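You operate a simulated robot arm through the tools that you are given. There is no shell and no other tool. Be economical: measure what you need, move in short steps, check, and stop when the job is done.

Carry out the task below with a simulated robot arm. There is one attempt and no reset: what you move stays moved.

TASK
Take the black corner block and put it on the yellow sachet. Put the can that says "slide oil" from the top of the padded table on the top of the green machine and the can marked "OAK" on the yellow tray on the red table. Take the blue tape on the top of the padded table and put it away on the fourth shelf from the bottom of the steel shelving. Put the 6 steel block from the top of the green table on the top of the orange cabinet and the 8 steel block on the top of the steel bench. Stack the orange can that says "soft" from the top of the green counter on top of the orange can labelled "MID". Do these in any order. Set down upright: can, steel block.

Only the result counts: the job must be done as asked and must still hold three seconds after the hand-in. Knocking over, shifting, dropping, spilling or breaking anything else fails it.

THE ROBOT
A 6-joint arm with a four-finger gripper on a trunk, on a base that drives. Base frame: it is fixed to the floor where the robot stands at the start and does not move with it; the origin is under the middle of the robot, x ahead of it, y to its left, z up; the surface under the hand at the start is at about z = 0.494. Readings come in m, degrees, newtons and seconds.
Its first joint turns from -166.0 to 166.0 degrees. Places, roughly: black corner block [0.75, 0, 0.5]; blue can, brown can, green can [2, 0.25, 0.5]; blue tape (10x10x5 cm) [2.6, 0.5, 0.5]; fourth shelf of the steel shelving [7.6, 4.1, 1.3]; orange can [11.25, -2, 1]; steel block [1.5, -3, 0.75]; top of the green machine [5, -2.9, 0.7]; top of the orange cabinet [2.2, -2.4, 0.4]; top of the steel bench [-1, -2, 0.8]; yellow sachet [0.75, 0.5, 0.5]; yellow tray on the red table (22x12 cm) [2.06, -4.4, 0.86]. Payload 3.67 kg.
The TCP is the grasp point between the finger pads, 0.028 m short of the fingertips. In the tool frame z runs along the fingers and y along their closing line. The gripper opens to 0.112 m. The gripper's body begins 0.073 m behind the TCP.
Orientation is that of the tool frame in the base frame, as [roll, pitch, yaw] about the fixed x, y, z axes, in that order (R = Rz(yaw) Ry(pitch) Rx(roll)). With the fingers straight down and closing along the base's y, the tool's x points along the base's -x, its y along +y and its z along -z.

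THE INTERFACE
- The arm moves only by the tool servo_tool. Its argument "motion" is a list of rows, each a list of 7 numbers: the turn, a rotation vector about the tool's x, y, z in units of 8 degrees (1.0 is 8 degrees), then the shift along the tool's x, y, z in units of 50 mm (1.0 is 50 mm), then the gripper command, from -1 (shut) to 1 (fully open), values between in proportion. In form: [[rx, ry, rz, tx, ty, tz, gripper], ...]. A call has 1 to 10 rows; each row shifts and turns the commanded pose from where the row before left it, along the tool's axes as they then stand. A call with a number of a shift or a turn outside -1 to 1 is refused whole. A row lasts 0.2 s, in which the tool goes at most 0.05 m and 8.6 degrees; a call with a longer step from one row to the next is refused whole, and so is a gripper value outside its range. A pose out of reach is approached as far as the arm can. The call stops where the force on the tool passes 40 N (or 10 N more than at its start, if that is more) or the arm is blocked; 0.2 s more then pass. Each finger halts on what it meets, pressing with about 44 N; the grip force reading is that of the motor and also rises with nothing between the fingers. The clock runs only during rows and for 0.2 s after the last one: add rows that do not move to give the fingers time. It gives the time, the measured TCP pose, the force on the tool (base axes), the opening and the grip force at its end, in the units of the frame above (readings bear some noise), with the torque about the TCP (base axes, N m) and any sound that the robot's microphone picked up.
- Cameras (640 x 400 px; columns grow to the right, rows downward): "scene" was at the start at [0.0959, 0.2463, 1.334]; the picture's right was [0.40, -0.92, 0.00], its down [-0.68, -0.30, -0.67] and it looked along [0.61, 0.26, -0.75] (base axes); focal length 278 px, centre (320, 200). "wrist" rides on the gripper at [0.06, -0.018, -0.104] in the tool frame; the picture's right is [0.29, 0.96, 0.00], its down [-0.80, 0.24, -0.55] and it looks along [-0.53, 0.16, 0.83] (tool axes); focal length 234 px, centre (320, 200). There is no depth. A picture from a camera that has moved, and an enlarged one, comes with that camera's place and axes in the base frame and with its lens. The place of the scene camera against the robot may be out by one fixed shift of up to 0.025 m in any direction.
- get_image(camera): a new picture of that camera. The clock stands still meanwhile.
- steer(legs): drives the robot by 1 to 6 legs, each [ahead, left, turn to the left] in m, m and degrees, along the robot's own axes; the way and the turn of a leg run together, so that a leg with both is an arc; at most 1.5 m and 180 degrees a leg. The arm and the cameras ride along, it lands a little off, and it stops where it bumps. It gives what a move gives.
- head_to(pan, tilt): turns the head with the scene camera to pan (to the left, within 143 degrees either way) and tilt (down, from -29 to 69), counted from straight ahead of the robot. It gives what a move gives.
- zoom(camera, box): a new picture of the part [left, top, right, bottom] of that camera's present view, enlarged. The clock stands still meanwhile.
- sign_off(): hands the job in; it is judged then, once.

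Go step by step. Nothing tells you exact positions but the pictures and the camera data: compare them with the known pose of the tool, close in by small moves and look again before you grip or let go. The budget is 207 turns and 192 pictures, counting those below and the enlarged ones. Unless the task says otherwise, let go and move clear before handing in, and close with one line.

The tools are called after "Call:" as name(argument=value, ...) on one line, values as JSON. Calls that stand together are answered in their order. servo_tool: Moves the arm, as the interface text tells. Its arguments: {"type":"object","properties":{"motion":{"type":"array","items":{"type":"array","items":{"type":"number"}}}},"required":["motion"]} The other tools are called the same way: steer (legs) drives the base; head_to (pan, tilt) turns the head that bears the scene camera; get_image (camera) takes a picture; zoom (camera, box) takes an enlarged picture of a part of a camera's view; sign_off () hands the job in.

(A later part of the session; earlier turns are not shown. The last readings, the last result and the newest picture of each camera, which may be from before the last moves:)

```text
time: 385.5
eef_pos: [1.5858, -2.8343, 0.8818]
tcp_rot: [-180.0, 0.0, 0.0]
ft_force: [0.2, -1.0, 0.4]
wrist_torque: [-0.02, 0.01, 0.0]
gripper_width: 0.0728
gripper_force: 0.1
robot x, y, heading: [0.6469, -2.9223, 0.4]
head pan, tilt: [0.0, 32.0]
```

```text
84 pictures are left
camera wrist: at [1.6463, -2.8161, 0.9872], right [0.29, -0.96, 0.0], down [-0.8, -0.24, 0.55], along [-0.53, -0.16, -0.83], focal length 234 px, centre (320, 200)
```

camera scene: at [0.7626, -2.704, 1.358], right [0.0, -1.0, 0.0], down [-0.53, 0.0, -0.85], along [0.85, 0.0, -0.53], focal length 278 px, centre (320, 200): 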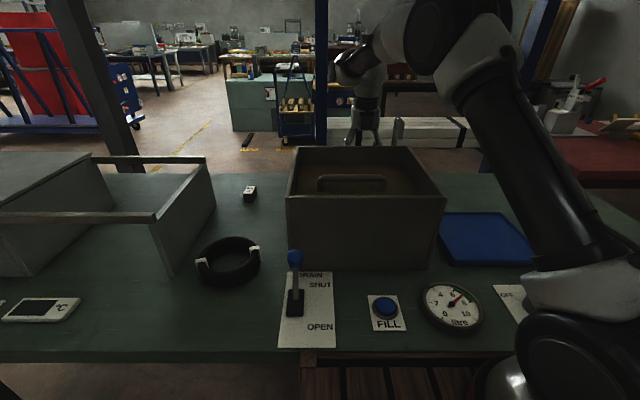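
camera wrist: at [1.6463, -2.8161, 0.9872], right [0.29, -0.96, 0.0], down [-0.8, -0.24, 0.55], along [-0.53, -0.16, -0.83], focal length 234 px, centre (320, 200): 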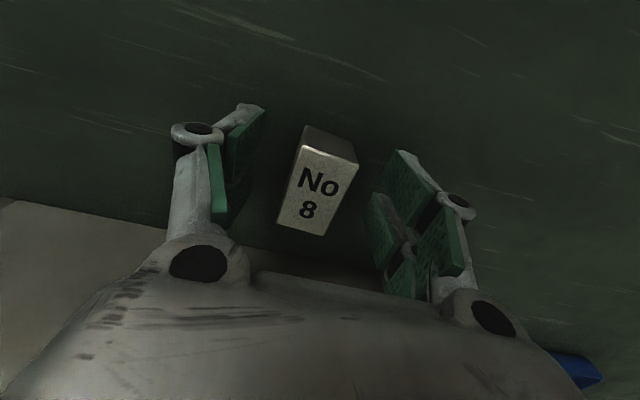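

Call:
servo_tool(motion=[[0, 0, 0, 0, 0, 0, -1], [0, 0, 0, 0, 0, 0, -1], [0, 0, 0, 0, 0, 0, -1], [0, 0, 0, 0, 0, -0.4, -1], [0, 0, 0, 0, 0, -0.9, -1], [0, 0, 0, 0, 0, -0.9, -1], [0, 0, 0, 0, 0, -0.9, -1], [0, 0, 0, 0, 0, -0.9, -1], [0, 0, 0, 0, 0, -0.9, -1], [0, 0, 0, 0, 0, -0.9, -1]])

Call:
get_image(camera="wrist")

```text
time: 387.7
eef_pos: [1.5844, -2.8362, 1.1725]
tcp_rot: [179.9, 0.1, 0.0]
ft_force: [-0.5, 0.4, -2.4]
wrist_torque: [0.01, 0.04, 0.0]
gripper_width: 0.0296
gripper_force: 43.9
robot x, y, heading: [0.6521, -2.9201, 0.3]
head pan, tilt: [0.0, 32.0]
```

```text
83 pictures are left
camera wrist: at [1.6448, -2.8167, 1.2783], right [0.29, -0.96, 0.0], down [-0.8, -0.24, 0.56], along [-0.53, -0.16, -0.83], focal length 234 px, centre (320, 200)
```

wrist: 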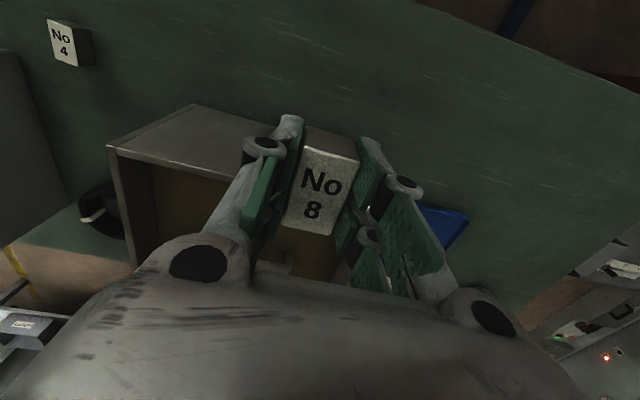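

No. 8 is held. I'll retract over the tank, back away, turn west toward the steel bench and look.

Call:
servo_tool(motion=[[0, 0, 0, 0, 0, -0.8, -1], [0, 0, 0, -0.9, 0, 0, -1], [0, 0, 0, -0.9, 0, 0, -1], [0, 0, 0, -0.9, 0, 0, -1], [0, 0, 0, -0.9, 0, 0, -1], [0, 0, 0, -0.9, 0, 0, -1], [0, 0, 0, -0.9, 0, 0, -1], [0, 0, 0, -0.9, 0, 0, -1]])

Call:
steer(legs=[[-0.25, 0, 0], [0, 0.7, 0], [0, 0, 90], [0, 0, 90]])

Call:
head_to(pan=0, tilt=25)

Call:
get_image(camera="scene")

```text
time: 389.5
eef_pos: [1.2705, -2.8331, 1.2111]
tcp_rot: [179.9, 0.0, -0.1]
ft_force: [1.7, 0.3, -2.1]
wrist_torque: [-0.04, 0.04, 0.0]
gripper_width: 0.0297
gripper_force: 44.3
robot x, y, heading: [0.6496, -2.9223, 0.1]
head pan, tilt: [0.0, 32.0]
```

```text
time: 402.3
eef_pos: [-0.2232, -2.3013, 1.2124]
tcp_rot: [180.0, -0.2, 179.0]
ft_force: [-0.7, 0.1, -1.5]
wrist_torque: [0.02, 0.01, 0.01]
gripper_width: 0.0298
gripper_force: 43.9
robot x, y, heading: [0.3972, -2.2249, 179.4]
head pan, tilt: [0.0, 32.0]
```

```text
time: 403.0
eef_pos: [-0.2246, -2.3013, 1.2121]
tcp_rot: [179.9, 0.0, 179.1]
ft_force: [0.8, 0.2, -1.6]
wrist_torque: [0.0, 0.01, 0.02]
gripper_width: 0.0296
gripper_force: 44.1
robot x, y, heading: [0.3979, -2.2247, 179.1]
head pan, tilt: [0.0, 25.0]
```

```text
82 pictures are left
camera scene: at [0.287, -2.438, 1.3691], right [0.01, 1.0, 0.0], down [0.42, -0.01, -0.91], along [-0.91, 0.01, -0.42], focal length 278 px, centre (320, 200)
```

scene: 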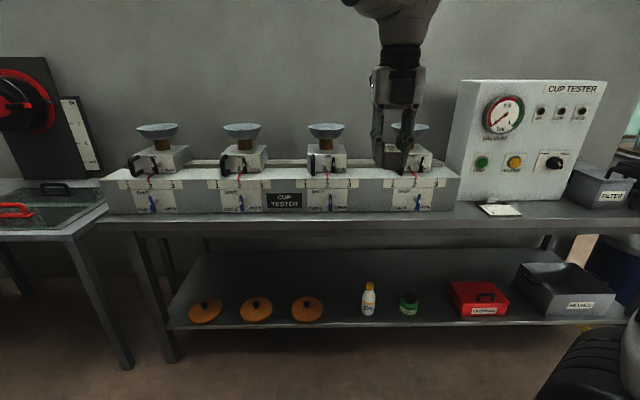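

The bench holds several devices. I'll look further right (north) for clear space.

Call:
steer(legs=[[0, -0.75, 1]])

Call:
head_to(pan=-12, tilt=30)

Call:
get_image(camera="scene")

```text
time: 407.1
eef_pos: [-0.217, -1.5488, 1.2125]
tcp_rot: [-179.9, 0.0, 179.8]
ft_force: [0.0, 0.3, -1.3]
wrist_torque: [-0.02, -0.01, -0.03]
gripper_width: 0.0296
gripper_force: 44.4
robot x, y, heading: [0.4025, -1.4646, 180.0]
head pan, tilt: [0.0, 25.0]
```

```text
time: 407.9
eef_pos: [-0.2165, -1.5482, 1.2111]
tcp_rot: [179.9, -0.1, 179.8]
ft_force: [0.2, 0.4, -2.6]
wrist_torque: [0.02, -0.01, 0.02]
gripper_width: 0.0295
gripper_force: 43.7
robot x, y, heading: [0.4046, -1.4659, 179.9]
head pan, tilt: [-12.0, 30.0]
```

```text
81 pictures are left
camera scene: at [0.2991, -1.6601, 1.3612], right [0.21, 0.98, 0.0], down [0.49, -0.1, -0.87], along [-0.85, 0.18, -0.5], focal length 278 px, centre (320, 200)
```

scene: 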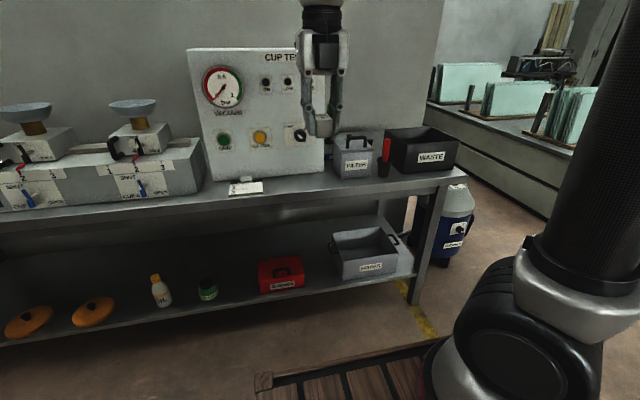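

Call:
zoom(camera="scene", box=[200, 100, 480, 275])

```text
2.29 times, centred on (340, 188) of scene
camera zoom: at [0.2991, -1.6601, 1.3612], right [0.21, 0.98, 0.0], down [0.49, -0.1, -0.87], along [-0.85, 0.18, -0.5], focal length 635 px, centre (274, 229)
```

zoom: 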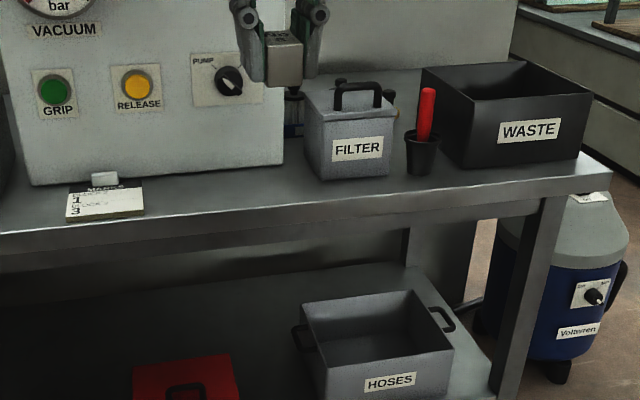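

There's a clear strip on the bench in front of the panel, about (−0.79, −1.51). I'll turn the hand back so its camera faces the robot, then drive closer.

Call:
servo_tool(motion=[[0, 0, 1, 0, 0, 0, -1], [0, 0, 1, 0, 0, 0, -1], [0, 0, 1, 0, 0, 0, -1], [0, 0, 1, 0, 0, 0, -1], [0, 0, 1, 0, 0, 0, -1], [0, 0, 1, 0, 0, 0, -1], [0, 0, 1, 0, 0, 0, -1], [0, 0, 1, 0, 0, 0, -1], [0, 0, 1, 0, 0, 0, -1], [0, 0, 1, 0, 0, 0, -1]])

Call:
servo_tool(motion=[[0, 0, 1, 0, 0, 0, -1], [0, 0, 1, 0, 0, 0, -1], [0, 0, 1, 0, 0, 0, -1], [0, 0, 1, 0, 0, 0, -1], [0, 0, 1, 0, 0, 0, -1], [0, 0, 1, 0, 0, 0, -1], [0, 0, 1, 0, 0, 0, -1], [0, 0, 1, 0, 0, 0, -1], [0, 0, 1, 0, 0, 0, -1], [0, 0, 1, 0, 0, 0, -1]])

Call:
servo_tool(motion=[[0, 0, 1, 0, 0, 0, -1], [0, 0, 1, 0, 0, 0, -1], [0, 0, 0.47, 0, 0, 0, -1], [0, 0, 0, 0, 0, 0, -1]])

Call:
steer(legs=[[0.33, 0, 0]])

Call:
head_to(pan=0, tilt=38)

Call:
get_image(camera="scene")

Call:
get_image(camera="wrist")

```text
time: 410.1
eef_pos: [-0.2154, -1.548, 1.2117]
tcp_rot: [180.0, 0.0, 99.6]
ft_force: [0.5, -0.3, -2.4]
wrist_torque: [-0.01, -0.05, 0.01]
gripper_width: 0.0295
gripper_force: 44.2
robot x, y, heading: [0.4023, -1.4625, 180.1]
head pan, tilt: [-12.0, 30.0]
```

```text
time: 412.3
eef_pos: [-0.2166, -1.5485, 1.2119]
tcp_rot: [180.0, 0.0, 19.6]
ft_force: [-0.1, -0.2, -1.4]
wrist_torque: [0.0, 0.0, 0.04]
gripper_width: 0.0298
gripper_force: 44.0
robot x, y, heading: [0.4036, -1.4639, 180.1]
head pan, tilt: [-12.0, 30.0]
```

```text
time: 413.3
eef_pos: [-0.2171, -1.5488, 1.2137]
tcp_rot: [-180.0, 0.0, -0.1]
ft_force: [-0.1, 0.5, -1.7]
wrist_torque: [0.01, -0.01, 0.01]
gripper_width: 0.0296
gripper_force: 44.1
robot x, y, heading: [0.4045, -1.4638, 180.1]
head pan, tilt: [-12.0, 30.0]
```

```text
time: 415.4
eef_pos: [-0.5463, -1.5522, 1.2121]
tcp_rot: [180.0, -0.2, 0.4]
ft_force: [-1.2, -0.3, -2.7]
wrist_torque: [0.01, 0.0, 0.0]
gripper_width: 0.0296
gripper_force: 44.3
robot x, y, heading: [0.0733, -1.4673, -179.7]
head pan, tilt: [-12.0, 30.0]
```

```text
time: 416.2
eef_pos: [-0.5467, -1.5531, 1.2114]
tcp_rot: [-180.0, 0.1, 0.4]
ft_force: [0.2, -0.1, -2.6]
wrist_torque: [0.02, -0.03, -0.02]
gripper_width: 0.0295
gripper_force: 43.7
robot x, y, heading: [0.0753, -1.4627, -179.7]
head pan, tilt: [0.0, 38.0]
```

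```text
79 pictures are left
camera scene: at [-0.0279, -1.6803, 1.3488], right [0.0, 1.0, 0.0], down [0.62, 0.0, -0.79], along [-0.79, 0.0, -0.62], focal length 278 px, centre (320, 200)
```

scene: 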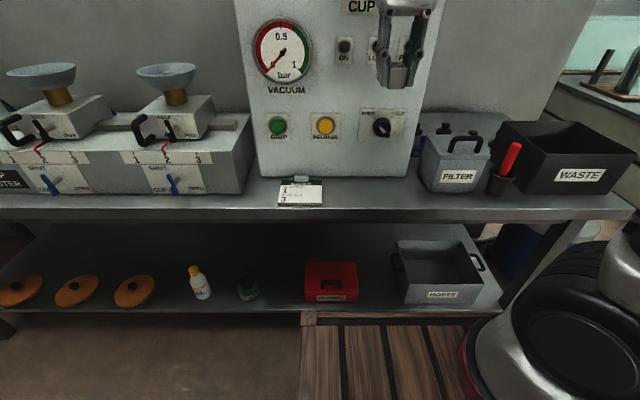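

```text
78 pictures are left
camera wrist: at [-0.4859, -1.5346, 1.3171], right [0.29, -0.96, 0.0], down [-0.8, -0.25, 0.55], along [-0.53, -0.16, -0.83], focal length 234 px, centre (320, 200)
```

wrist: 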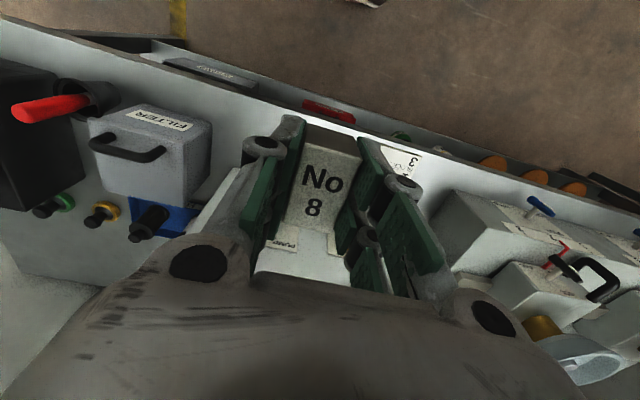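

The strip runs from the bench edge at x ≈ −0.66 back to the panel at ≈ −0.82. I'll approach (−0.71, −1.525) above it and check clearance.

Call:
servo_tool(motion=[[0, 0, 0, -0.8, -0.14, 0, -1], [0, 0, 0, -0.8, -0.14, 0, -1], [0, 0, 0, -0.8, -0.14, 0, -1], [0, 0, 0, -0.8, -0.14, 0, -1], [0, 0, 0, 0, 0, 0.9, -1], [0, 0, 0, 0, 0, 0.9, -1], [0, 0, 0, 0, 0, 0.9, -1], [0, 0, 0, 0, 0, 0.9, -1], [0, 0, 0, 0, 0, 0.6, -1], [0, 0, 0, 0, 0, 0, -1]])

Call:
get_image(camera="scene")

Call:
get_image(camera="wrist")

```text
time: 417.6
eef_pos: [-0.7052, -1.5266, 1.1434]
tcp_rot: [179.9, 0.9, 0.5]
ft_force: [19.2, 1.7, 13.8]
wrist_torque: [-0.34, 2.36, -0.32]
gripper_width: 0.0296
gripper_force: 44.3
robot x, y, heading: [0.0734, -1.467, -179.7]
head pan, tilt: [0.0, 38.0]
stopped in row 6: the force on the tool passed its limit at 76 N (the readings are from after the stop); the commanded pose is now the measured one
```

```text
77 pictures are left
camera scene: at [-0.026, -1.6802, 1.3489], right [-0.01, 1.0, 0.0], down [0.61, 0.0, -0.79], along [-0.79, 0.0, -0.61], focal length 278 px, centre (320, 200)
```

scene: 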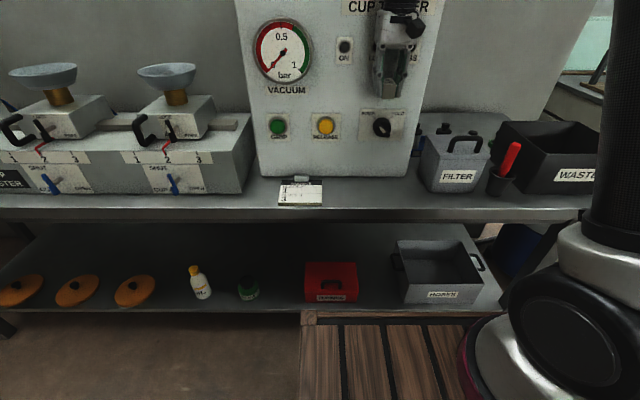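

```text
76 pictures are left
camera wrist: at [-0.6421, -1.5075, 1.2477], right [0.3, -0.96, 0.0], down [-0.79, -0.24, 0.57], along [-0.54, -0.17, -0.82], focal length 234 px, centre (320, 200)
```

wrist: 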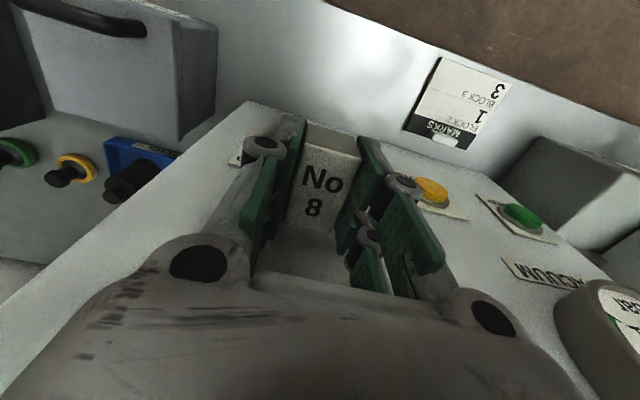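

The hand touched the panel, which is closer than I thought, and the picture shows it hasn't moved. Recomputing: the strip is x −0.755 to −0.585 at z ≈ 0.86. I'll lift, pull back to x −0.645 and check.

Call:
servo_tool(motion=[[0, 0, 0, 0.3, 0, -0.2, -1], [0, 0, 0, 0.5, 0, -0.4, -1], [0, 0, 0, 0.4, 0, -0.4, -1], [0, 0, 0, 0, 0, 0, -1]])

Call:
get_image(camera="wrist")

Call:
get_image(camera="scene")

```text
time: 418.6
eef_pos: [-0.6444, -1.5255, 1.1892]
tcp_rot: [-180.0, 0.8, 0.5]
ft_force: [-0.4, 0.0, -1.9]
wrist_torque: [-0.01, -0.01, 0.0]
gripper_width: 0.0296
gripper_force: 44.4
robot x, y, heading: [0.0765, -1.4685, -179.6]
head pan, tilt: [0.0, 38.0]
```

```text
75 pictures are left
camera wrist: at [-0.583, -1.5069, 1.2935], right [0.3, -0.96, 0.0], down [-0.79, -0.25, 0.56], along [-0.54, -0.17, -0.83], focal length 234 px, centre (320, 200)
```

wrist: 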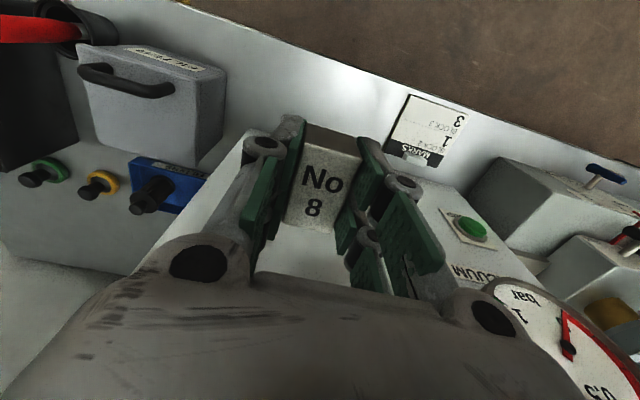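

```text
74 pictures are left
camera scene: at [-0.0279, -1.6803, 1.3488], right [-0.01, 1.0, 0.0], down [0.62, 0.0, -0.79], along [-0.79, 0.0, -0.62], focal length 278 px, centre (320, 200)
```

scene: 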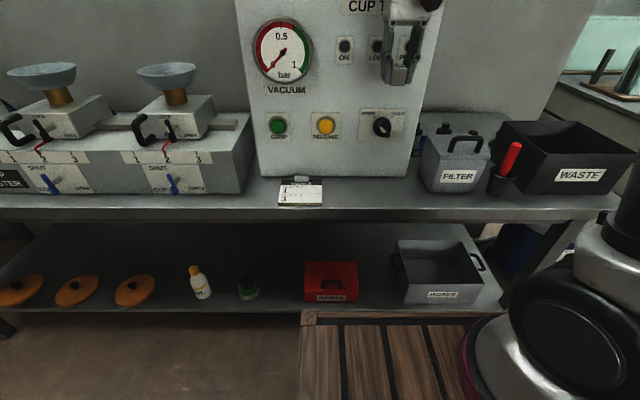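

The edge is at x ≈ −0.588 and the panel base at ≈ −0.755, so x −0.65 is clear of both. Levelling the pitch and descending.

Call:
servo_tool(motion=[[0, 0.1, 0, 0, 0, 0.5, -1], [0, 0, 0, 0, 0, 0.6, -1], [0, 0, 0, 0, 0, 0.6, -1], [0, 0, 0, 0, 0, 0.6, -1], [0, 0, 0, 0, 0, 0.6, -1], [0, 0, 0, 0, 0, 0.6, -1], [0, 0, 0, 0, 0, 0.6, -1], [0, 0, 0, 0, 0, 0.4, -1], [0, 0, 0, 0, 0, 0, -1]])

Call:
get_image(camera="scene")

Call:
get_image(camera="wrist")

```text
time: 420.6
eef_pos: [-0.6461, -1.5249, 0.9623]
tcp_rot: [179.8, 0.1, 0.4]
ft_force: [0.4, -0.7, -2.2]
wrist_torque: [0.03, 0.0, -0.01]
gripper_width: 0.0295
gripper_force: 44.2
robot x, y, heading: [0.0741, -1.4618, -179.6]
head pan, tilt: [0.0, 38.0]
```

```text
73 pictures are left
camera scene: at [-0.0277, -1.6803, 1.3488], right [-0.01, 1.0, 0.0], down [0.62, 0.0, -0.79], along [-0.79, 0.0, -0.62], focal length 278 px, centre (320, 200)
```

scene: 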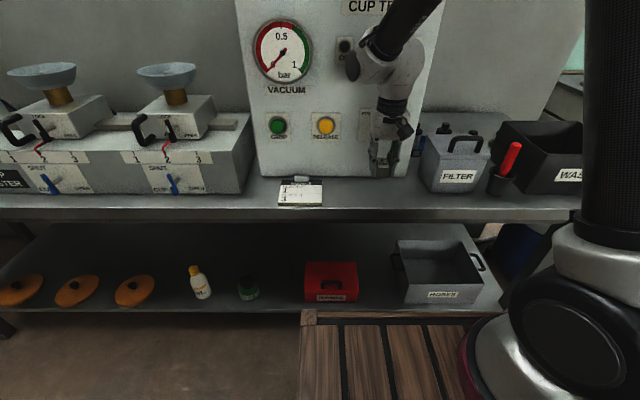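

```text
72 pictures are left
camera wrist: at [-0.5847, -1.5069, 1.068], right [0.3, -0.96, 0.0], down [-0.8, -0.25, 0.55], along [-0.53, -0.17, -0.83], focal length 234 px, centre (320, 200)
```

wrist: 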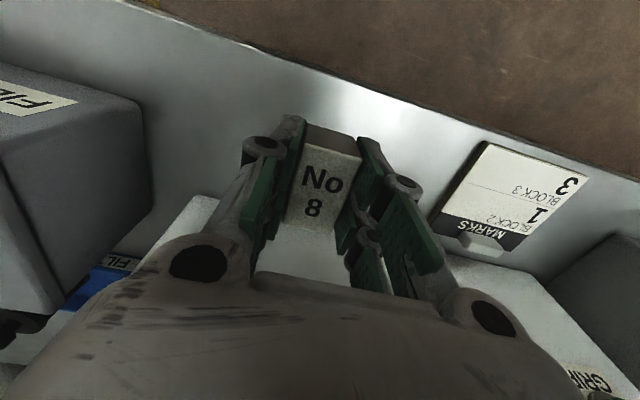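

Well positioned between FILTER and the clipboard. Lowering to contact.

Call:
servo_tool(motion=[[0, 0, 0, 0, 0, 0.3, -1], [0, 0, 0, 0, 0, 0.3, -1], [0, 0, 0, 0, 0, 0.3, -1], [0, 0, 0, 0, 0, 0.1, -1], [0, 0, 0, 0, 0, 0.1, -1], [0, 0, 0, 0, 0, 0.1, -1], [0, 0, 0, 0, 0, 0.08, -1], [0, 0, 0, 0, 0, 0.08, -1], [0, 0, 0, 0, 0, 0, -1]])

Call:
zoom(camera="scene", box=[310, 130, 470, 230])

```text
time: 422.6
eef_pos: [-0.6447, -1.5266, 0.8977]
tcp_rot: [179.8, 0.0, 0.5]
ft_force: [-1.2, -0.1, -2.2]
wrist_torque: [-0.01, -0.05, 0.04]
gripper_width: 0.0295
gripper_force: 44.2
robot x, y, heading: [0.0731, -1.4646, -179.7]
head pan, tilt: [0.0, 38.0]
```

```text
4.00 times, centred on (390, 180) of scene
camera zoom: at [-0.0277, -1.6803, 1.3488], right [-0.01, 1.0, 0.0], down [0.62, 0.0, -0.79], along [-0.79, 0.0, -0.62], focal length 1111 px, centre (40, 280)
```

zoom: 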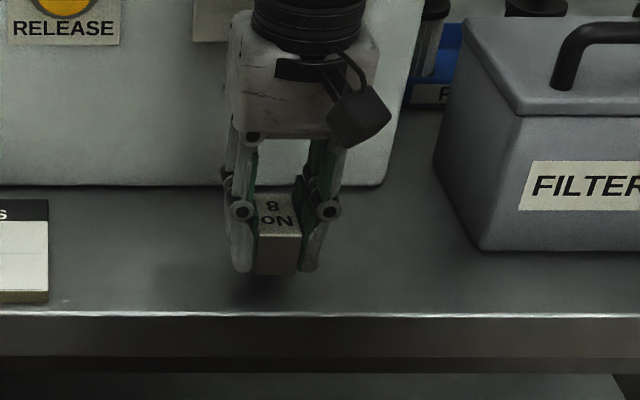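

Call:
servo_tool(motion=[[0, 0, 0, 0, 0, 0.08, -1], [0, 0, 0, 0, 0, 0.08, -1], [0, 0, 0, 0, 0, 0.08, -1], [0, 0, 0, 0, 0, 0.08, -1], [0, 0, 0, 0, 0, 0.08, -1], [0, 0, 0, 0, 0, 0.08, -1], [0, 0, 0, 0, 0, 0, -1]])

Call:
zoom(camera="scene", box=[310, 130, 470, 230])

```text
time: 424.0
eef_pos: [-0.6459, -1.5261, 0.8782]
tcp_rot: [179.7, 0.2, 0.5]
ft_force: [7.7, 0.5, 16.2]
wrist_torque: [0.13, -0.16, 0.01]
gripper_width: 0.0297
gripper_force: 44.0
robot x, y, heading: [0.0732, -1.4617, -179.6]
head pan, tilt: [0.0, 38.0]
stopped in row 7: the force on the tool passed its limit at 46 N (the readings are from after the stop); the commanded pose is now the measured one
```

```text
4.00 times, centred on (390, 180) of scene
camera zoom: at [-0.0268, -1.6803, 1.3489], right [-0.01, 1.0, 0.0], down [0.62, 0.0, -0.79], along [-0.79, 0.0, -0.62], focal length 1111 px, centre (40, 280)
```

zoom: 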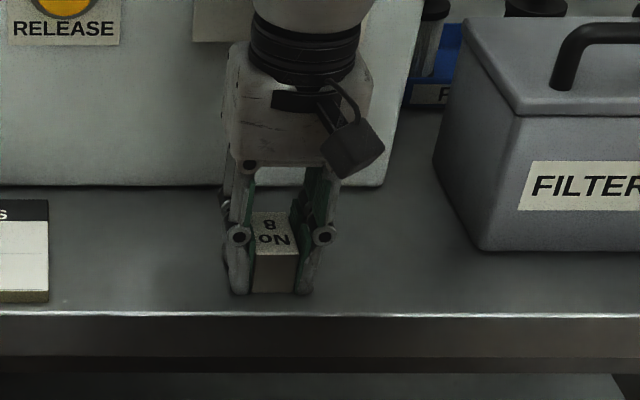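

It's on the bench, so I'm releasing and rising.

Call:
servo_tool(motion=[[0, 0, 0, 0, 0, -0.02, -1], [0, 0, 0, 0, 0, 0, 0.1], [0, 0, 0, 0, 0, 0, 0.1], [0, 0, 0, 0, 0, -0.4, 0.1], [0, 0, 0, 0, 0, -0.9, 0.1], [0, 0, 0, 0, 0, -0.9, 0.1], [0, 0, 0, 0, 0, -0.9, 0.1], [0, 0, 0, 0.2, 0, -0.9, 0.1], [0, 0, 0, 0.2, 0, -0.9, 0.1], [0, 0, 0, 0, 0, 0, 0.1]])

Call:
zoom(camera="scene", box=[310, 130, 470, 230])

```text
time: 426.2
eef_pos: [-0.6243, -1.5266, 1.1239]
tcp_rot: [179.8, 0.1, 0.6]
ft_force: [0.1, -0.4, 0.7]
wrist_torque: [-0.03, -0.01, -0.03]
gripper_width: 0.0616
gripper_force: 0.0
robot x, y, heading: [0.0742, -1.4653, -180.0]
head pan, tilt: [0.0, 38.0]
```

```text
4.00 times, centred on (390, 180) of scene
camera zoom: at [-0.0277, -1.6804, 1.3488], right [-0.01, 1.0, 0.0], down [0.62, 0.0, -0.79], along [-0.79, 0.0, -0.62], focal length 1111 px, centre (40, 280)
```

zoom: 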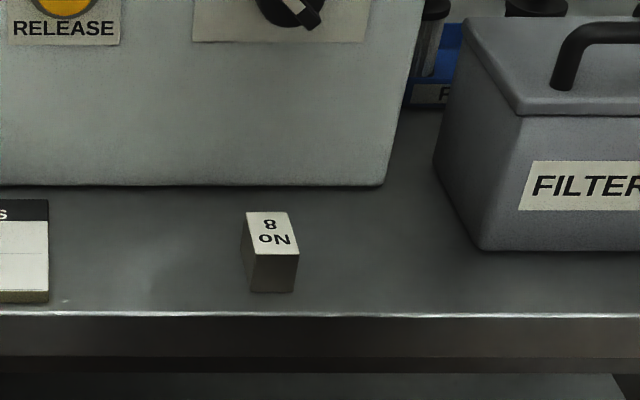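

No. 8 stands on the bench. Next is the blue tape: I'll tuck the arm and drive to the padded table's far end.

Call:
servo_tool(motion=[[0, 0, 0, 0.9, 0, 0, 0.1], [0, 0, 0, 0.9, 0, 0, 0.1]])

Call:
steer(legs=[[-0.25, 0, 0], [0, 0, -90], [0.6, 0, 0], [0, 0, -90], [1.5, 0, 0], [1.5, 0, 0]])

```text
time: 426.8
eef_pos: [-0.5336, -1.525, 1.1232]
tcp_rot: [179.8, 0.2, 0.5]
ft_force: [-1.3, -0.2, -0.6]
wrist_torque: [0.03, -0.01, 0.02]
gripper_width: 0.0615
gripper_force: 0.0
robot x, y, heading: [0.0726, -1.4703, -179.7]
head pan, tilt: [0.0, 38.0]
```

```text
time: 453.2
eef_pos: [3.9337, -0.7355, 1.1241]
tcp_rot: [179.8, 0.1, -179.7]
ft_force: [0.6, -0.5, -0.3]
wrist_torque: [0.01, 0.0, 0.02]
gripper_width: 0.0617
gripper_force: 0.0
robot x, y, heading: [3.3276, -0.793, 0.2]
head pan, tilt: [0.0, 38.0]
```

Call:
steer(legs=[[0, 0, 90], [1.25, 0, 0], [0, 0, 90]])

Call:
get_image(camera="scene")

Call:
get_image(camera="wrist")

```text
time: 467.0
eef_pos: [2.7436, 0.3519, 1.1243]
tcp_rot: [179.8, 0.2, 0.9]
ft_force: [0.7, 0.2, 0.2]
wrist_torque: [0.04, -0.06, -0.01]
gripper_width: 0.0616
gripper_force: 0.1
robot x, y, heading: [3.3478, 0.4144, -179.3]
head pan, tilt: [0.0, 38.0]
```

```text
68 pictures are left
camera scene: at [3.2503, 0.1989, 1.3488], right [-0.01, 1.0, 0.0], down [0.62, 0.01, -0.79], along [-0.79, -0.01, -0.62], focal length 278 px, centre (320, 200)
```

scene: 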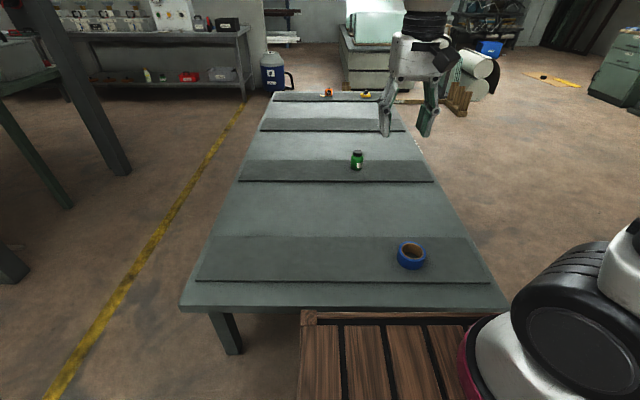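

```text
67 pictures are left
camera wrist: at [2.8046, 0.3708, 1.2281], right [0.3, -0.95, 0.0], down [-0.79, -0.25, 0.56], along [-0.53, -0.17, -0.83], focal length 234 px, centre (320, 200)
```

wrist: 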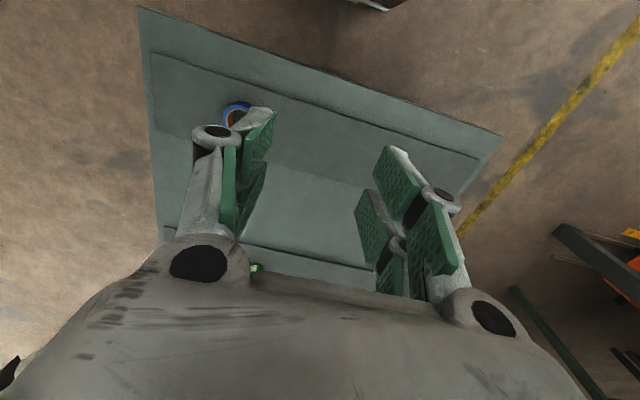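

The tape is at about (2.55, 0.53). Before choosing a grip I'll look back toward the shelving to see how much room its fourth shelf has.

Call:
head_to(pan=-139, tilt=5)

Call:
get_image(camera="scene")

```text
time: 469.2
eef_pos: [2.7437, 0.3517, 1.1236]
tcp_rot: [179.9, 0.2, 0.9]
ft_force: [0.3, 0.0, 0.1]
wrist_torque: [0.01, 0.02, 0.02]
gripper_width: 0.0615
gripper_force: 0.1
robot x, y, heading: [3.3533, 0.4137, -179.3]
head pan, tilt: [-139.0, 5.0]
```

```text
66 pictures are left
camera scene: at [3.4052, 0.2611, 1.4016], right [0.67, -0.75, 0.0], down [-0.07, -0.06, -1.0], along [0.74, 0.66, -0.09], focal length 278 px, centre (320, 200)
```

scene: 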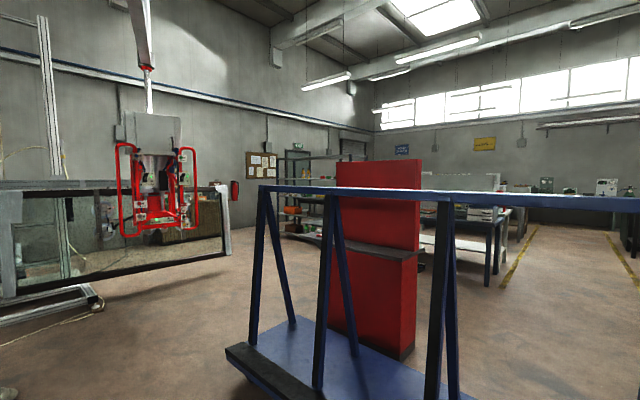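

Call:
zoom(camera="scene", box=[240, 130, 448, 260])

```text
3.08 times, centred on (344, 195) of scene
camera zoom: at [3.4052, 0.2611, 1.4016], right [0.67, -0.75, 0.0], down [-0.07, -0.06, -1.0], along [0.74, 0.66, -0.09], focal length 855 px, centre (246, 215)
```

zoom: 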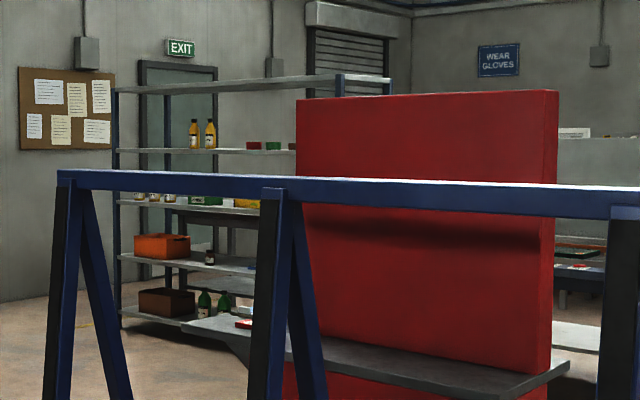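

The fourth shelf has a fifth above it, so the tape must go in with the hand tilted forward. I'll grip the tape across its 10 cm diameter with the hand tilted 45°, first moving over it.

Call:
servo_tool(motion=[[0, 0, 0, -0.38, -0.36, 0.7, 1], [0, 0, 0, -0.38, -0.36, 0.7, 1], [0, 0, 0, -0.38, -0.36, 0.7, 1], [0, 0, 0, -0.38, -0.36, 0.7, 1], [0, 0, 0, -0.38, -0.36, 0.7, 1], [0, 0, 0, -0.38, -0.36, 0.7, 1], [0, 0, 0, -0.38, -0.36, 0.7, 1], [0, 0, 0, -0.38, -0.36, 0.7, 1], [0, 0, 0, -0.38, -0.36, 0.7, 1], [0, 0, 0, -0.38, -0.36, 0.7, 1]])

Call:
get_image(camera="wrist")

Call:
head_to(pan=0, tilt=38)

```text
time: 471.4
eef_pos: [2.55, 0.5269, 0.7764]
tcp_rot: [179.8, 0.2, 0.9]
ft_force: [0.9, -0.2, 0.3]
wrist_torque: [0.07, -0.02, 0.04]
gripper_width: 0.1119
gripper_force: 0.0
robot x, y, heading: [3.3507, 0.415, -179.3]
head pan, tilt: [-139.0, 5.0]
```

```text
64 pictures are left
camera wrist: at [2.611, 0.5462, 0.8805], right [0.3, -0.95, 0.0], down [-0.79, -0.25, 0.56], along [-0.53, -0.17, -0.83], focal length 234 px, centre (320, 200)
```

wrist: 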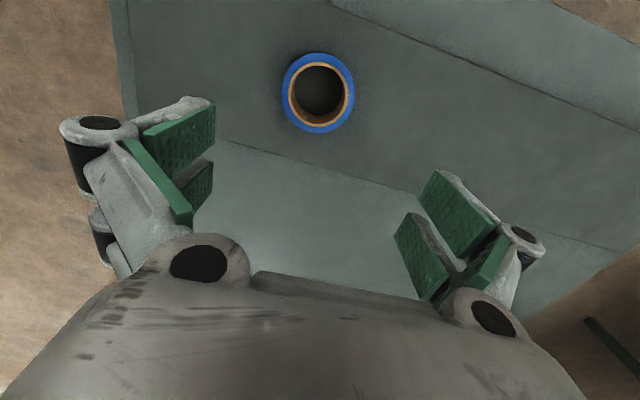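

```text
time: 473.6
eef_pos: [2.5499, 0.5273, 0.7768]
tcp_rot: [179.8, 0.2, 0.9]
ft_force: [-0.3, 0.3, 0.3]
wrist_torque: [0.0, -0.04, -0.02]
gripper_width: 0.112
gripper_force: 0.1
robot x, y, heading: [3.3499, 0.4171, -179.5]
head pan, tilt: [0.0, 38.0]
```

The tape's centre is at (2.558, 0.531) and it is about 98 mm wide. Tilting the hand forward 45°.

Call:
servo_tool(motion=[[0, -1, 0, 0, 0, 0, 1], [0, -1, 0, 0, 0, 0, 1], [0, -1, 0, 0, 0, 0, 1], [0, -1, 0, 0, 0, 0, 1], [0, -1, 0, 0, 0, 0, 1], [0, -0.6, 0, 0, 0, 0, 1], [0, 0, 0, 0, 0, 0, 1]])

Call:
get_image(camera="wrist")

Call:
get_image(camera="scene")

```text
time: 475.2
eef_pos: [2.5505, 0.5111, 0.773]
tcp_rot: [179.7, 45.0, 0.6]
ft_force: [-0.3, 0.0, 0.2]
wrist_torque: [0.01, -0.01, 0.0]
gripper_width: 0.1119
gripper_force: 0.1
out of reach, approached as far as the arm can: row 2
robot x, y, heading: [3.3523, 0.4158, -179.4]
head pan, tilt: [0.0, 38.0]
```

```text
63 pictures are left
camera wrist: at [2.6682, 0.5313, 0.8041], right [0.22, -0.95, -0.2], down [-0.17, -0.24, 0.96], along [-0.96, -0.17, -0.21], focal length 234 px, centre (320, 200)
```

wrist: 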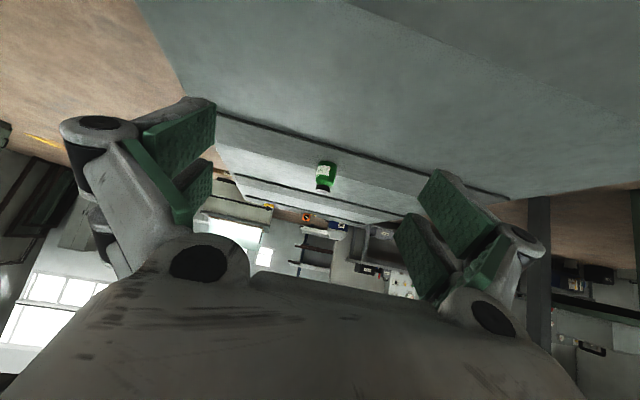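

```text
62 pictures are left
camera scene: at [3.2503, 0.1989, 1.3488], right [-0.01, 1.0, 0.0], down [0.62, 0.01, -0.79], along [-0.79, -0.01, -0.62], focal length 278 px, centre (320, 200)
```

scene: 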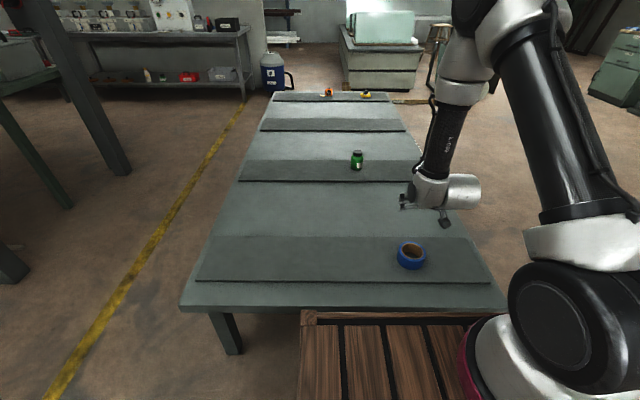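

Tilted to 45° (it ended up ~1.6 cm off in y). I'm lowering to z 0.65 with the y correction and looking again.

Call:
servo_tool(motion=[[0, 0, 0, 0.6, -0.133, 0.53, 1], [0, 0, 0, 0.6, -0.133, 0.53, 1], [0, 0, 0, 0.6, -0.133, 0.53, 1], [0, 0, 0, 0, 0, 0, 1], [0, 0, 0, 0, 0, 0, 1]])

Call:
get_image(camera="wrist")

Call:
zoom(camera="scene", box=[340, 180, 500, 280])

```text
time: 476.4
eef_pos: [2.5588, 0.5305, 0.6539]
tcp_rot: [179.8, 45.0, 0.7]
ft_force: [0.2, 0.1, -0.8]
wrist_torque: [-0.03, 0.02, 0.0]
gripper_width: 0.1119
gripper_force: 0.0
robot x, y, heading: [3.3514, 0.4162, -179.3]
head pan, tilt: [0.0, 38.0]
```

```text
61 pictures are left
camera wrist: at [2.674, 0.55, 0.6863], right [0.22, -0.95, -0.2], down [-0.17, -0.24, 0.96], along [-0.96, -0.17, -0.21], focal length 234 px, centre (320, 200)
```

wrist: 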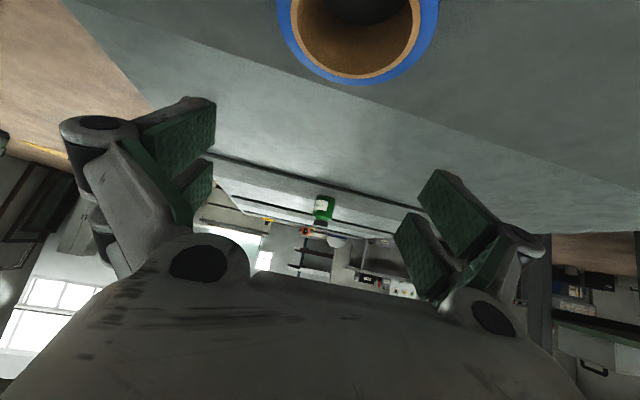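

```text
4.00 times, centred on (420, 230) of scene
camera zoom: at [3.2503, 0.199, 1.3488], right [-0.01, 1.0, 0.0], down [0.62, 0.01, -0.79], along [-0.79, -0.01, -0.62], focal length 1111 px, centre (-80, 80)
```

zoom: 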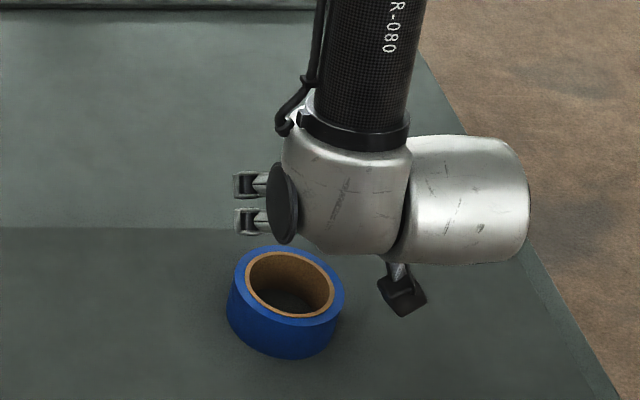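

The circle fit gives a centre of (2.556, 0.531), matching the hand's y. I'm lowering to just above the tape's top and checking again.

Call:
servo_tool(motion=[[0, 0, 0, 0.5, 0, 0.55, 1], [0, 0, 0, 0.5, 0, 0.55, 1], [0, 0, 0, 0, 0, 0, 1]])

Call:
get_image(camera="wrist")

Call:
zoom(camera="scene", box=[340, 200, 500, 300])

```text
time: 477.2
eef_pos: [2.5539, 0.529, 0.5793]
tcp_rot: [179.8, 44.9, 0.7]
ft_force: [0.4, 0.7, -0.2]
wrist_torque: [-0.01, -0.02, 0.03]
gripper_width: 0.1123
gripper_force: 0.0
robot x, y, heading: [3.351, 0.4131, -179.2]
head pan, tilt: [0.0, 38.0]
```

```text
59 pictures are left
camera wrist: at [2.6703, 0.5493, 0.6115], right [0.22, -0.95, -0.2], down [-0.17, -0.24, 0.96], along [-0.96, -0.18, -0.21], focal length 234 px, centre (320, 200)
```

wrist: 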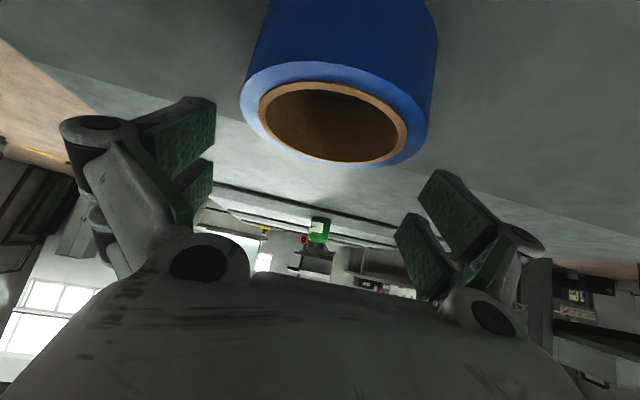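

```text
4.00 times, centred on (420, 250) of scene
camera zoom: at [3.2503, 0.199, 1.3488], right [-0.01, 1.0, 0.0], down [0.62, 0.01, -0.79], along [-0.79, -0.01, -0.62], focal length 1111 px, centre (-80, 0)
```

zoom: 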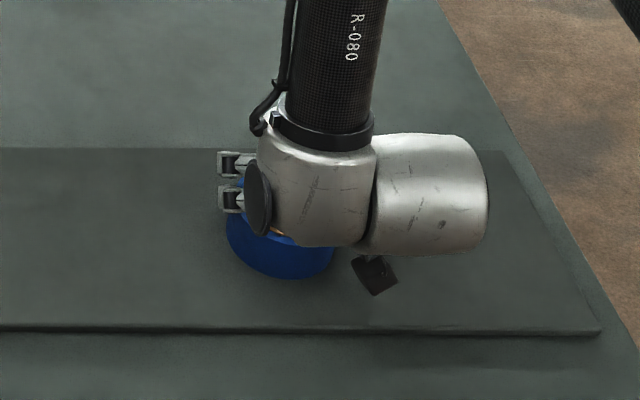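

Centre is (2.553, 0.528) against the hand at (2.554, 0.529). Lowering around the tape and closing.

Call:
servo_tool(motion=[[0, 0, 0, 0.22, 0, 0.22, 1], [0, 0, 0, 0.22, 0, 0.22, 1], [0, 0, 0, 0.18, 0, 0.18, 1], [0, 0, 0, 0, 0, 0, 1], [0, 0, 0, 0, 0, 0, -1], [0, 0, 0, 0, 0, 0, -1], [0, 0, 0, 0, 0, 0, -1]])

Call:
get_image(camera="wrist")

```text
time: 478.8
eef_pos: [2.5564, 0.5296, 0.5346]
tcp_rot: [179.8, 45.0, 0.7]
ft_force: [1.4, 2.6, 4.3]
wrist_torque: [-0.12, 0.09, -0.06]
gripper_width: 0.0955
gripper_force: 44.3
robot x, y, heading: [3.3502, 0.4124, -179.5]
head pan, tilt: [0.0, 38.0]
```

```text
57 pictures are left
camera wrist: at [2.6723, 0.5493, 0.5672], right [0.22, -0.95, -0.2], down [-0.17, -0.24, 0.96], along [-0.96, -0.17, -0.21], focal length 234 px, centre (320, 200)
```

wrist: 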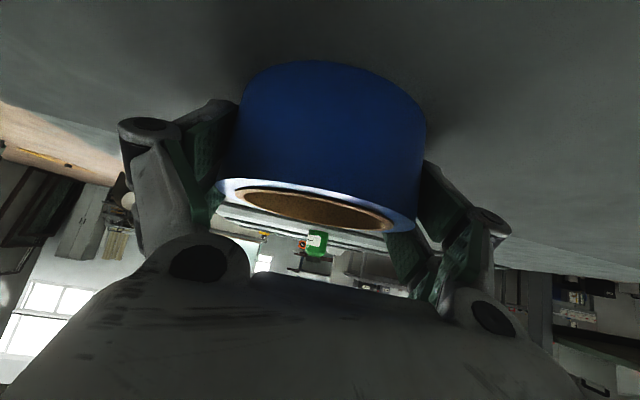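

It's gripped at 95.5 mm. Lifting straight up.

Call:
servo_tool(motion=[[0, 0, 0, -0.4, 0, -0.4, -1], [0, 0, 0, -0.69, 0, -0.69, -1], [0, 0, 0, -0.69, 0, -0.69, -1], [0, 0, 0, -0.69, 0, -0.69, -1], [0, 0, 0, -0.69, 0, -0.69, -1], [0, 0, 0, -0.69, 0, -0.69, -1], [0, 0, 0, -0.69, 0, -0.69, -1], [0, 0, 0, -0.69, 0, -0.69, -1], [0, 0, 0, 0, 0, 0, -1]])

Call:
get_image(camera="wrist")

Call:
get_image(camera="scene")

```text
time: 480.8
eef_pos: [2.5525, 0.5309, 0.9026]
tcp_rot: [179.8, 45.0, 0.7]
ft_force: [0.5, 0.1, -1.6]
wrist_torque: [-0.03, -0.02, 0.01]
gripper_width: 0.0953
gripper_force: 44.1
robot x, y, heading: [3.3532, 0.415, -179.2]
head pan, tilt: [0.0, 38.0]
```

```text
56 pictures are left
camera wrist: at [2.6695, 0.55, 0.9336], right [0.22, -0.95, -0.2], down [-0.17, -0.24, 0.96], along [-0.96, -0.18, -0.21], focal length 234 px, centre (320, 200)
```

wrist: 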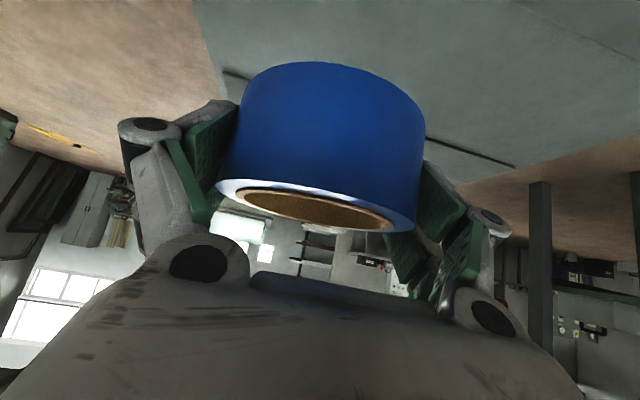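

```text
55 pictures are left
camera scene: at [3.2502, 0.199, 1.3488], right [-0.01, 1.0, 0.0], down [0.62, 0.01, -0.79], along [-0.79, -0.01, -0.62], focal length 278 px, centre (320, 200)
```

scene: 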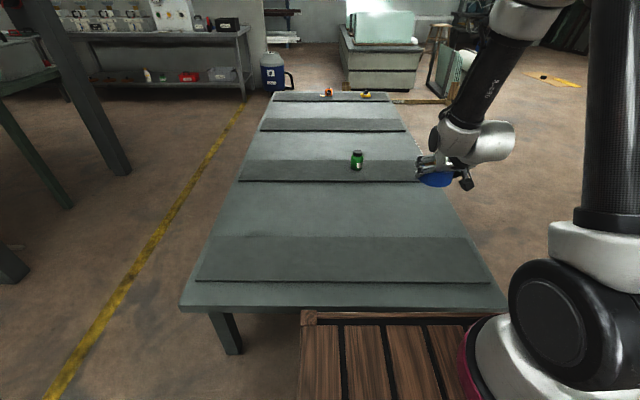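

The tape is level and secure. I'll raise it, pull in and drive north then east toward the shelving.

Call:
servo_tool(motion=[[0, 0, 0, -0.69, 0, -0.69, -1], [0, 0, 0, -0.69, 0, -0.69, -1], [0, 0, 0, -0.69, 0, -0.69, -1], [0, 0, 0, -0.69, 0, -0.69, -1], [0, 0, 0, -0.69, 0, -0.69, -1], [0, 0, 0, 0.6, 0, -0.6, -1], [0, 0, 0, 0.6, 0, -0.6, -1], [0, 0, 0, 0.6, 0, -0.6, -1]])

Call:
steer(legs=[[-0.2, 0, 0], [0, 0, -90], [1.4, 0, 0], [1.4, 0, 0], [0, 0, -90], [1.4, 0, 0]])

Call:
head_to(pan=10, tilt=10)

Call:
get_image(camera="scene")

```text
time: 482.6
eef_pos: [2.6099, 0.5347, 1.0988]
tcp_rot: [179.6, 44.9, 0.6]
ft_force: [-0.7, -0.3, -2.9]
wrist_torque: [0.0, 0.0, -0.03]
gripper_width: 0.0953
gripper_force: 43.9
out of reach, approached as far as the arm can: row 3, 4, 6, 7
robot x, y, heading: [3.3526, 0.4162, -179.1]
head pan, tilt: [0.0, 38.0]
```

```text
time: 497.3
eef_pos: [3.576, 2.8902, 1.0992]
tcp_rot: [179.7, 44.9, -83.4]
ft_force: [0.2, 0.1, -1.9]
wrist_torque: [-0.01, 0.0, -0.01]
gripper_width: 0.0951
gripper_force: 44.2
robot x, y, heading: [3.5266, 2.1426, 96.4]
head pan, tilt: [0.0, 38.0]
stopped in leg 4: the robot was blocked; the commanded pose is now the measured one
```

```text
time: 498.2
eef_pos: [3.5756, 2.8906, 1.1014]
tcp_rot: [179.7, 44.9, -83.4]
ft_force: [-0.1, 0.3, -1.6]
wrist_torque: [0.01, -0.01, 0.02]
gripper_width: 0.0956
gripper_force: 44.2
robot x, y, heading: [3.5298, 2.1425, 96.7]
head pan, tilt: [10.0, 10.0]
```

```text
54 pictures are left
camera scene: at [3.2926, 2.2272, 1.3934], right [0.96, 0.28, 0.0], down [0.05, -0.17, -0.98], along [-0.28, 0.94, -0.17], focal length 278 px, centre (320, 200)
```

scene: 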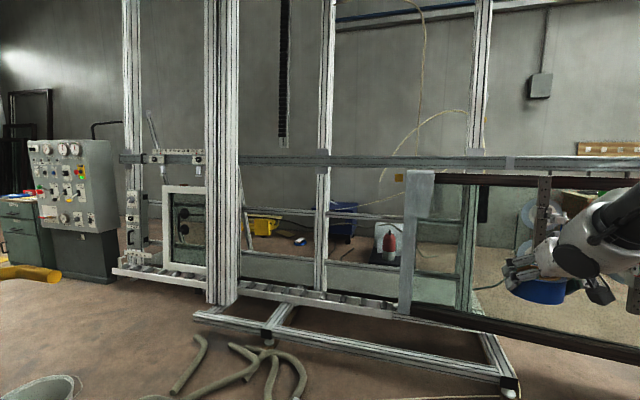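

The base was blocked at y ≈ 2.14, so I'm looking at the floor around it.

Call:
head_to(pan=5, tilt=52)

Call:
get_image(camera="scene")

Call:
head_to(pan=-70, tilt=35)

Call:
get_image(camera="scene")

```text
time: 499.3
eef_pos: [3.5755, 2.8903, 1.1009]
tcp_rot: [179.7, 45.0, -83.4]
ft_force: [-0.2, 0.4, -1.8]
wrist_torque: [-0.01, -0.04, 0.0]
gripper_width: 0.0954
gripper_force: 44.1
robot x, y, heading: [3.5304, 2.1441, 96.6]
head pan, tilt: [5.0, 52.0]
```

```text
53 pictures are left
camera scene: at [3.304, 2.2116, 1.329], right [0.98, 0.2, 0.0], down [0.16, -0.77, -0.62], along [-0.12, 0.6, -0.79], focal length 278 px, centre (320, 200)
```

scene: 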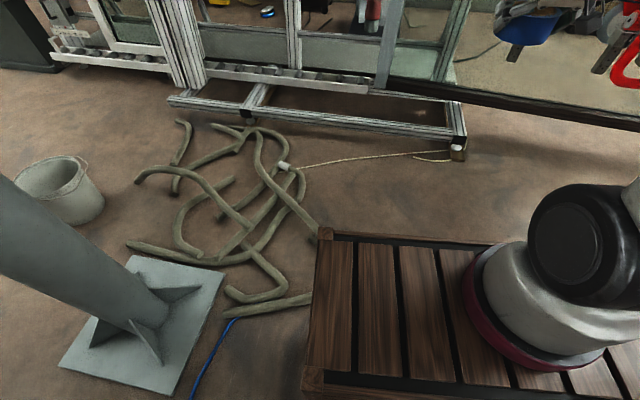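

```text
time: 500.8
eef_pos: [3.5762, 2.8919, 1.0996]
tcp_rot: [179.8, 44.9, -83.4]
ft_force: [-0.7, -0.6, -2.0]
wrist_torque: [-0.03, -0.02, -0.02]
gripper_width: 0.0955
gripper_force: 43.9
robot x, y, heading: [3.5293, 2.1403, 96.6]
head pan, tilt: [-70.0, 35.0]
```

```text
52 pictures are left
camera scene: at [3.3978, 2.1774, 1.3533], right [0.45, -0.89, 0.0], down [-0.51, -0.26, -0.82], along [0.73, 0.37, -0.57], focal length 278 px, centre (320, 200)
```

scene: 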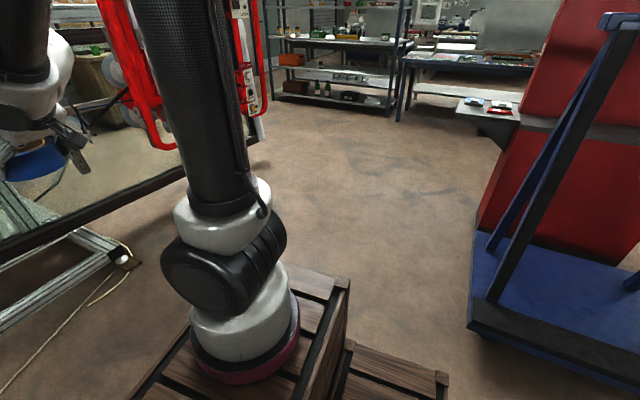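

Hoses on the floor blocked the way. The corridor to the east is clear, and the shelving's front face is at x ≈ 7.65, y 3.1–5.4, facing west. I'll go diagonally toward it.

Call:
steer(legs=[[-0.08, 0, 0], [0, 0, -66], [1.4, 0, 0], [1.1, 0, 0], [0, 0, -30]])

Call:
head_to(pan=12, tilt=10)

Call:
get_image(camera="scene")

```text
time: 518.0
eef_pos: [6.4245, 3.2205, 1.1001]
tcp_rot: [179.8, 44.9, 180.0]
ft_force: [-0.3, 0.3, -0.4]
wrist_torque: [-0.03, 0.01, -0.02]
gripper_width: 0.095
gripper_force: 44.0
robot x, y, heading: [5.6872, 3.3459, 0.1]
head pan, tilt: [-70.0, 35.0]
```

```text
time: 519.6
eef_pos: [6.4237, 3.2195, 1.1013]
tcp_rot: [179.7, 44.9, -180.0]
ft_force: [-0.5, -1.2, -1.4]
wrist_torque: [-0.01, -0.01, 0.03]
gripper_width: 0.0946
gripper_force: 44.1
robot x, y, heading: [5.6854, 3.3496, -0.3]
head pan, tilt: [12.0, 10.0]
```

```text
51 pictures are left
camera scene: at [5.8016, 3.5849, 1.3935], right [0.21, -0.98, 0.0], down [-0.17, -0.04, -0.98], along [0.96, 0.2, -0.17], focal length 278 px, centre (320, 200)
```

scene: 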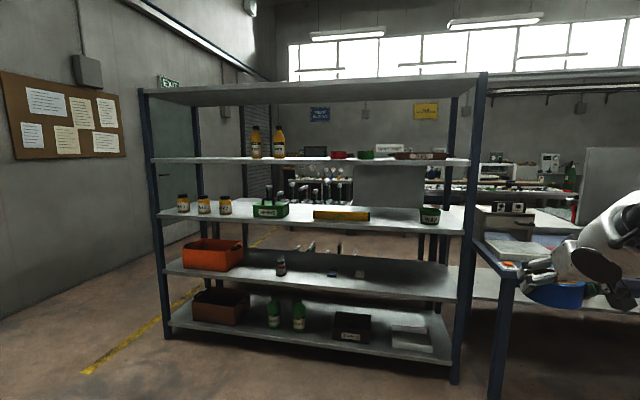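

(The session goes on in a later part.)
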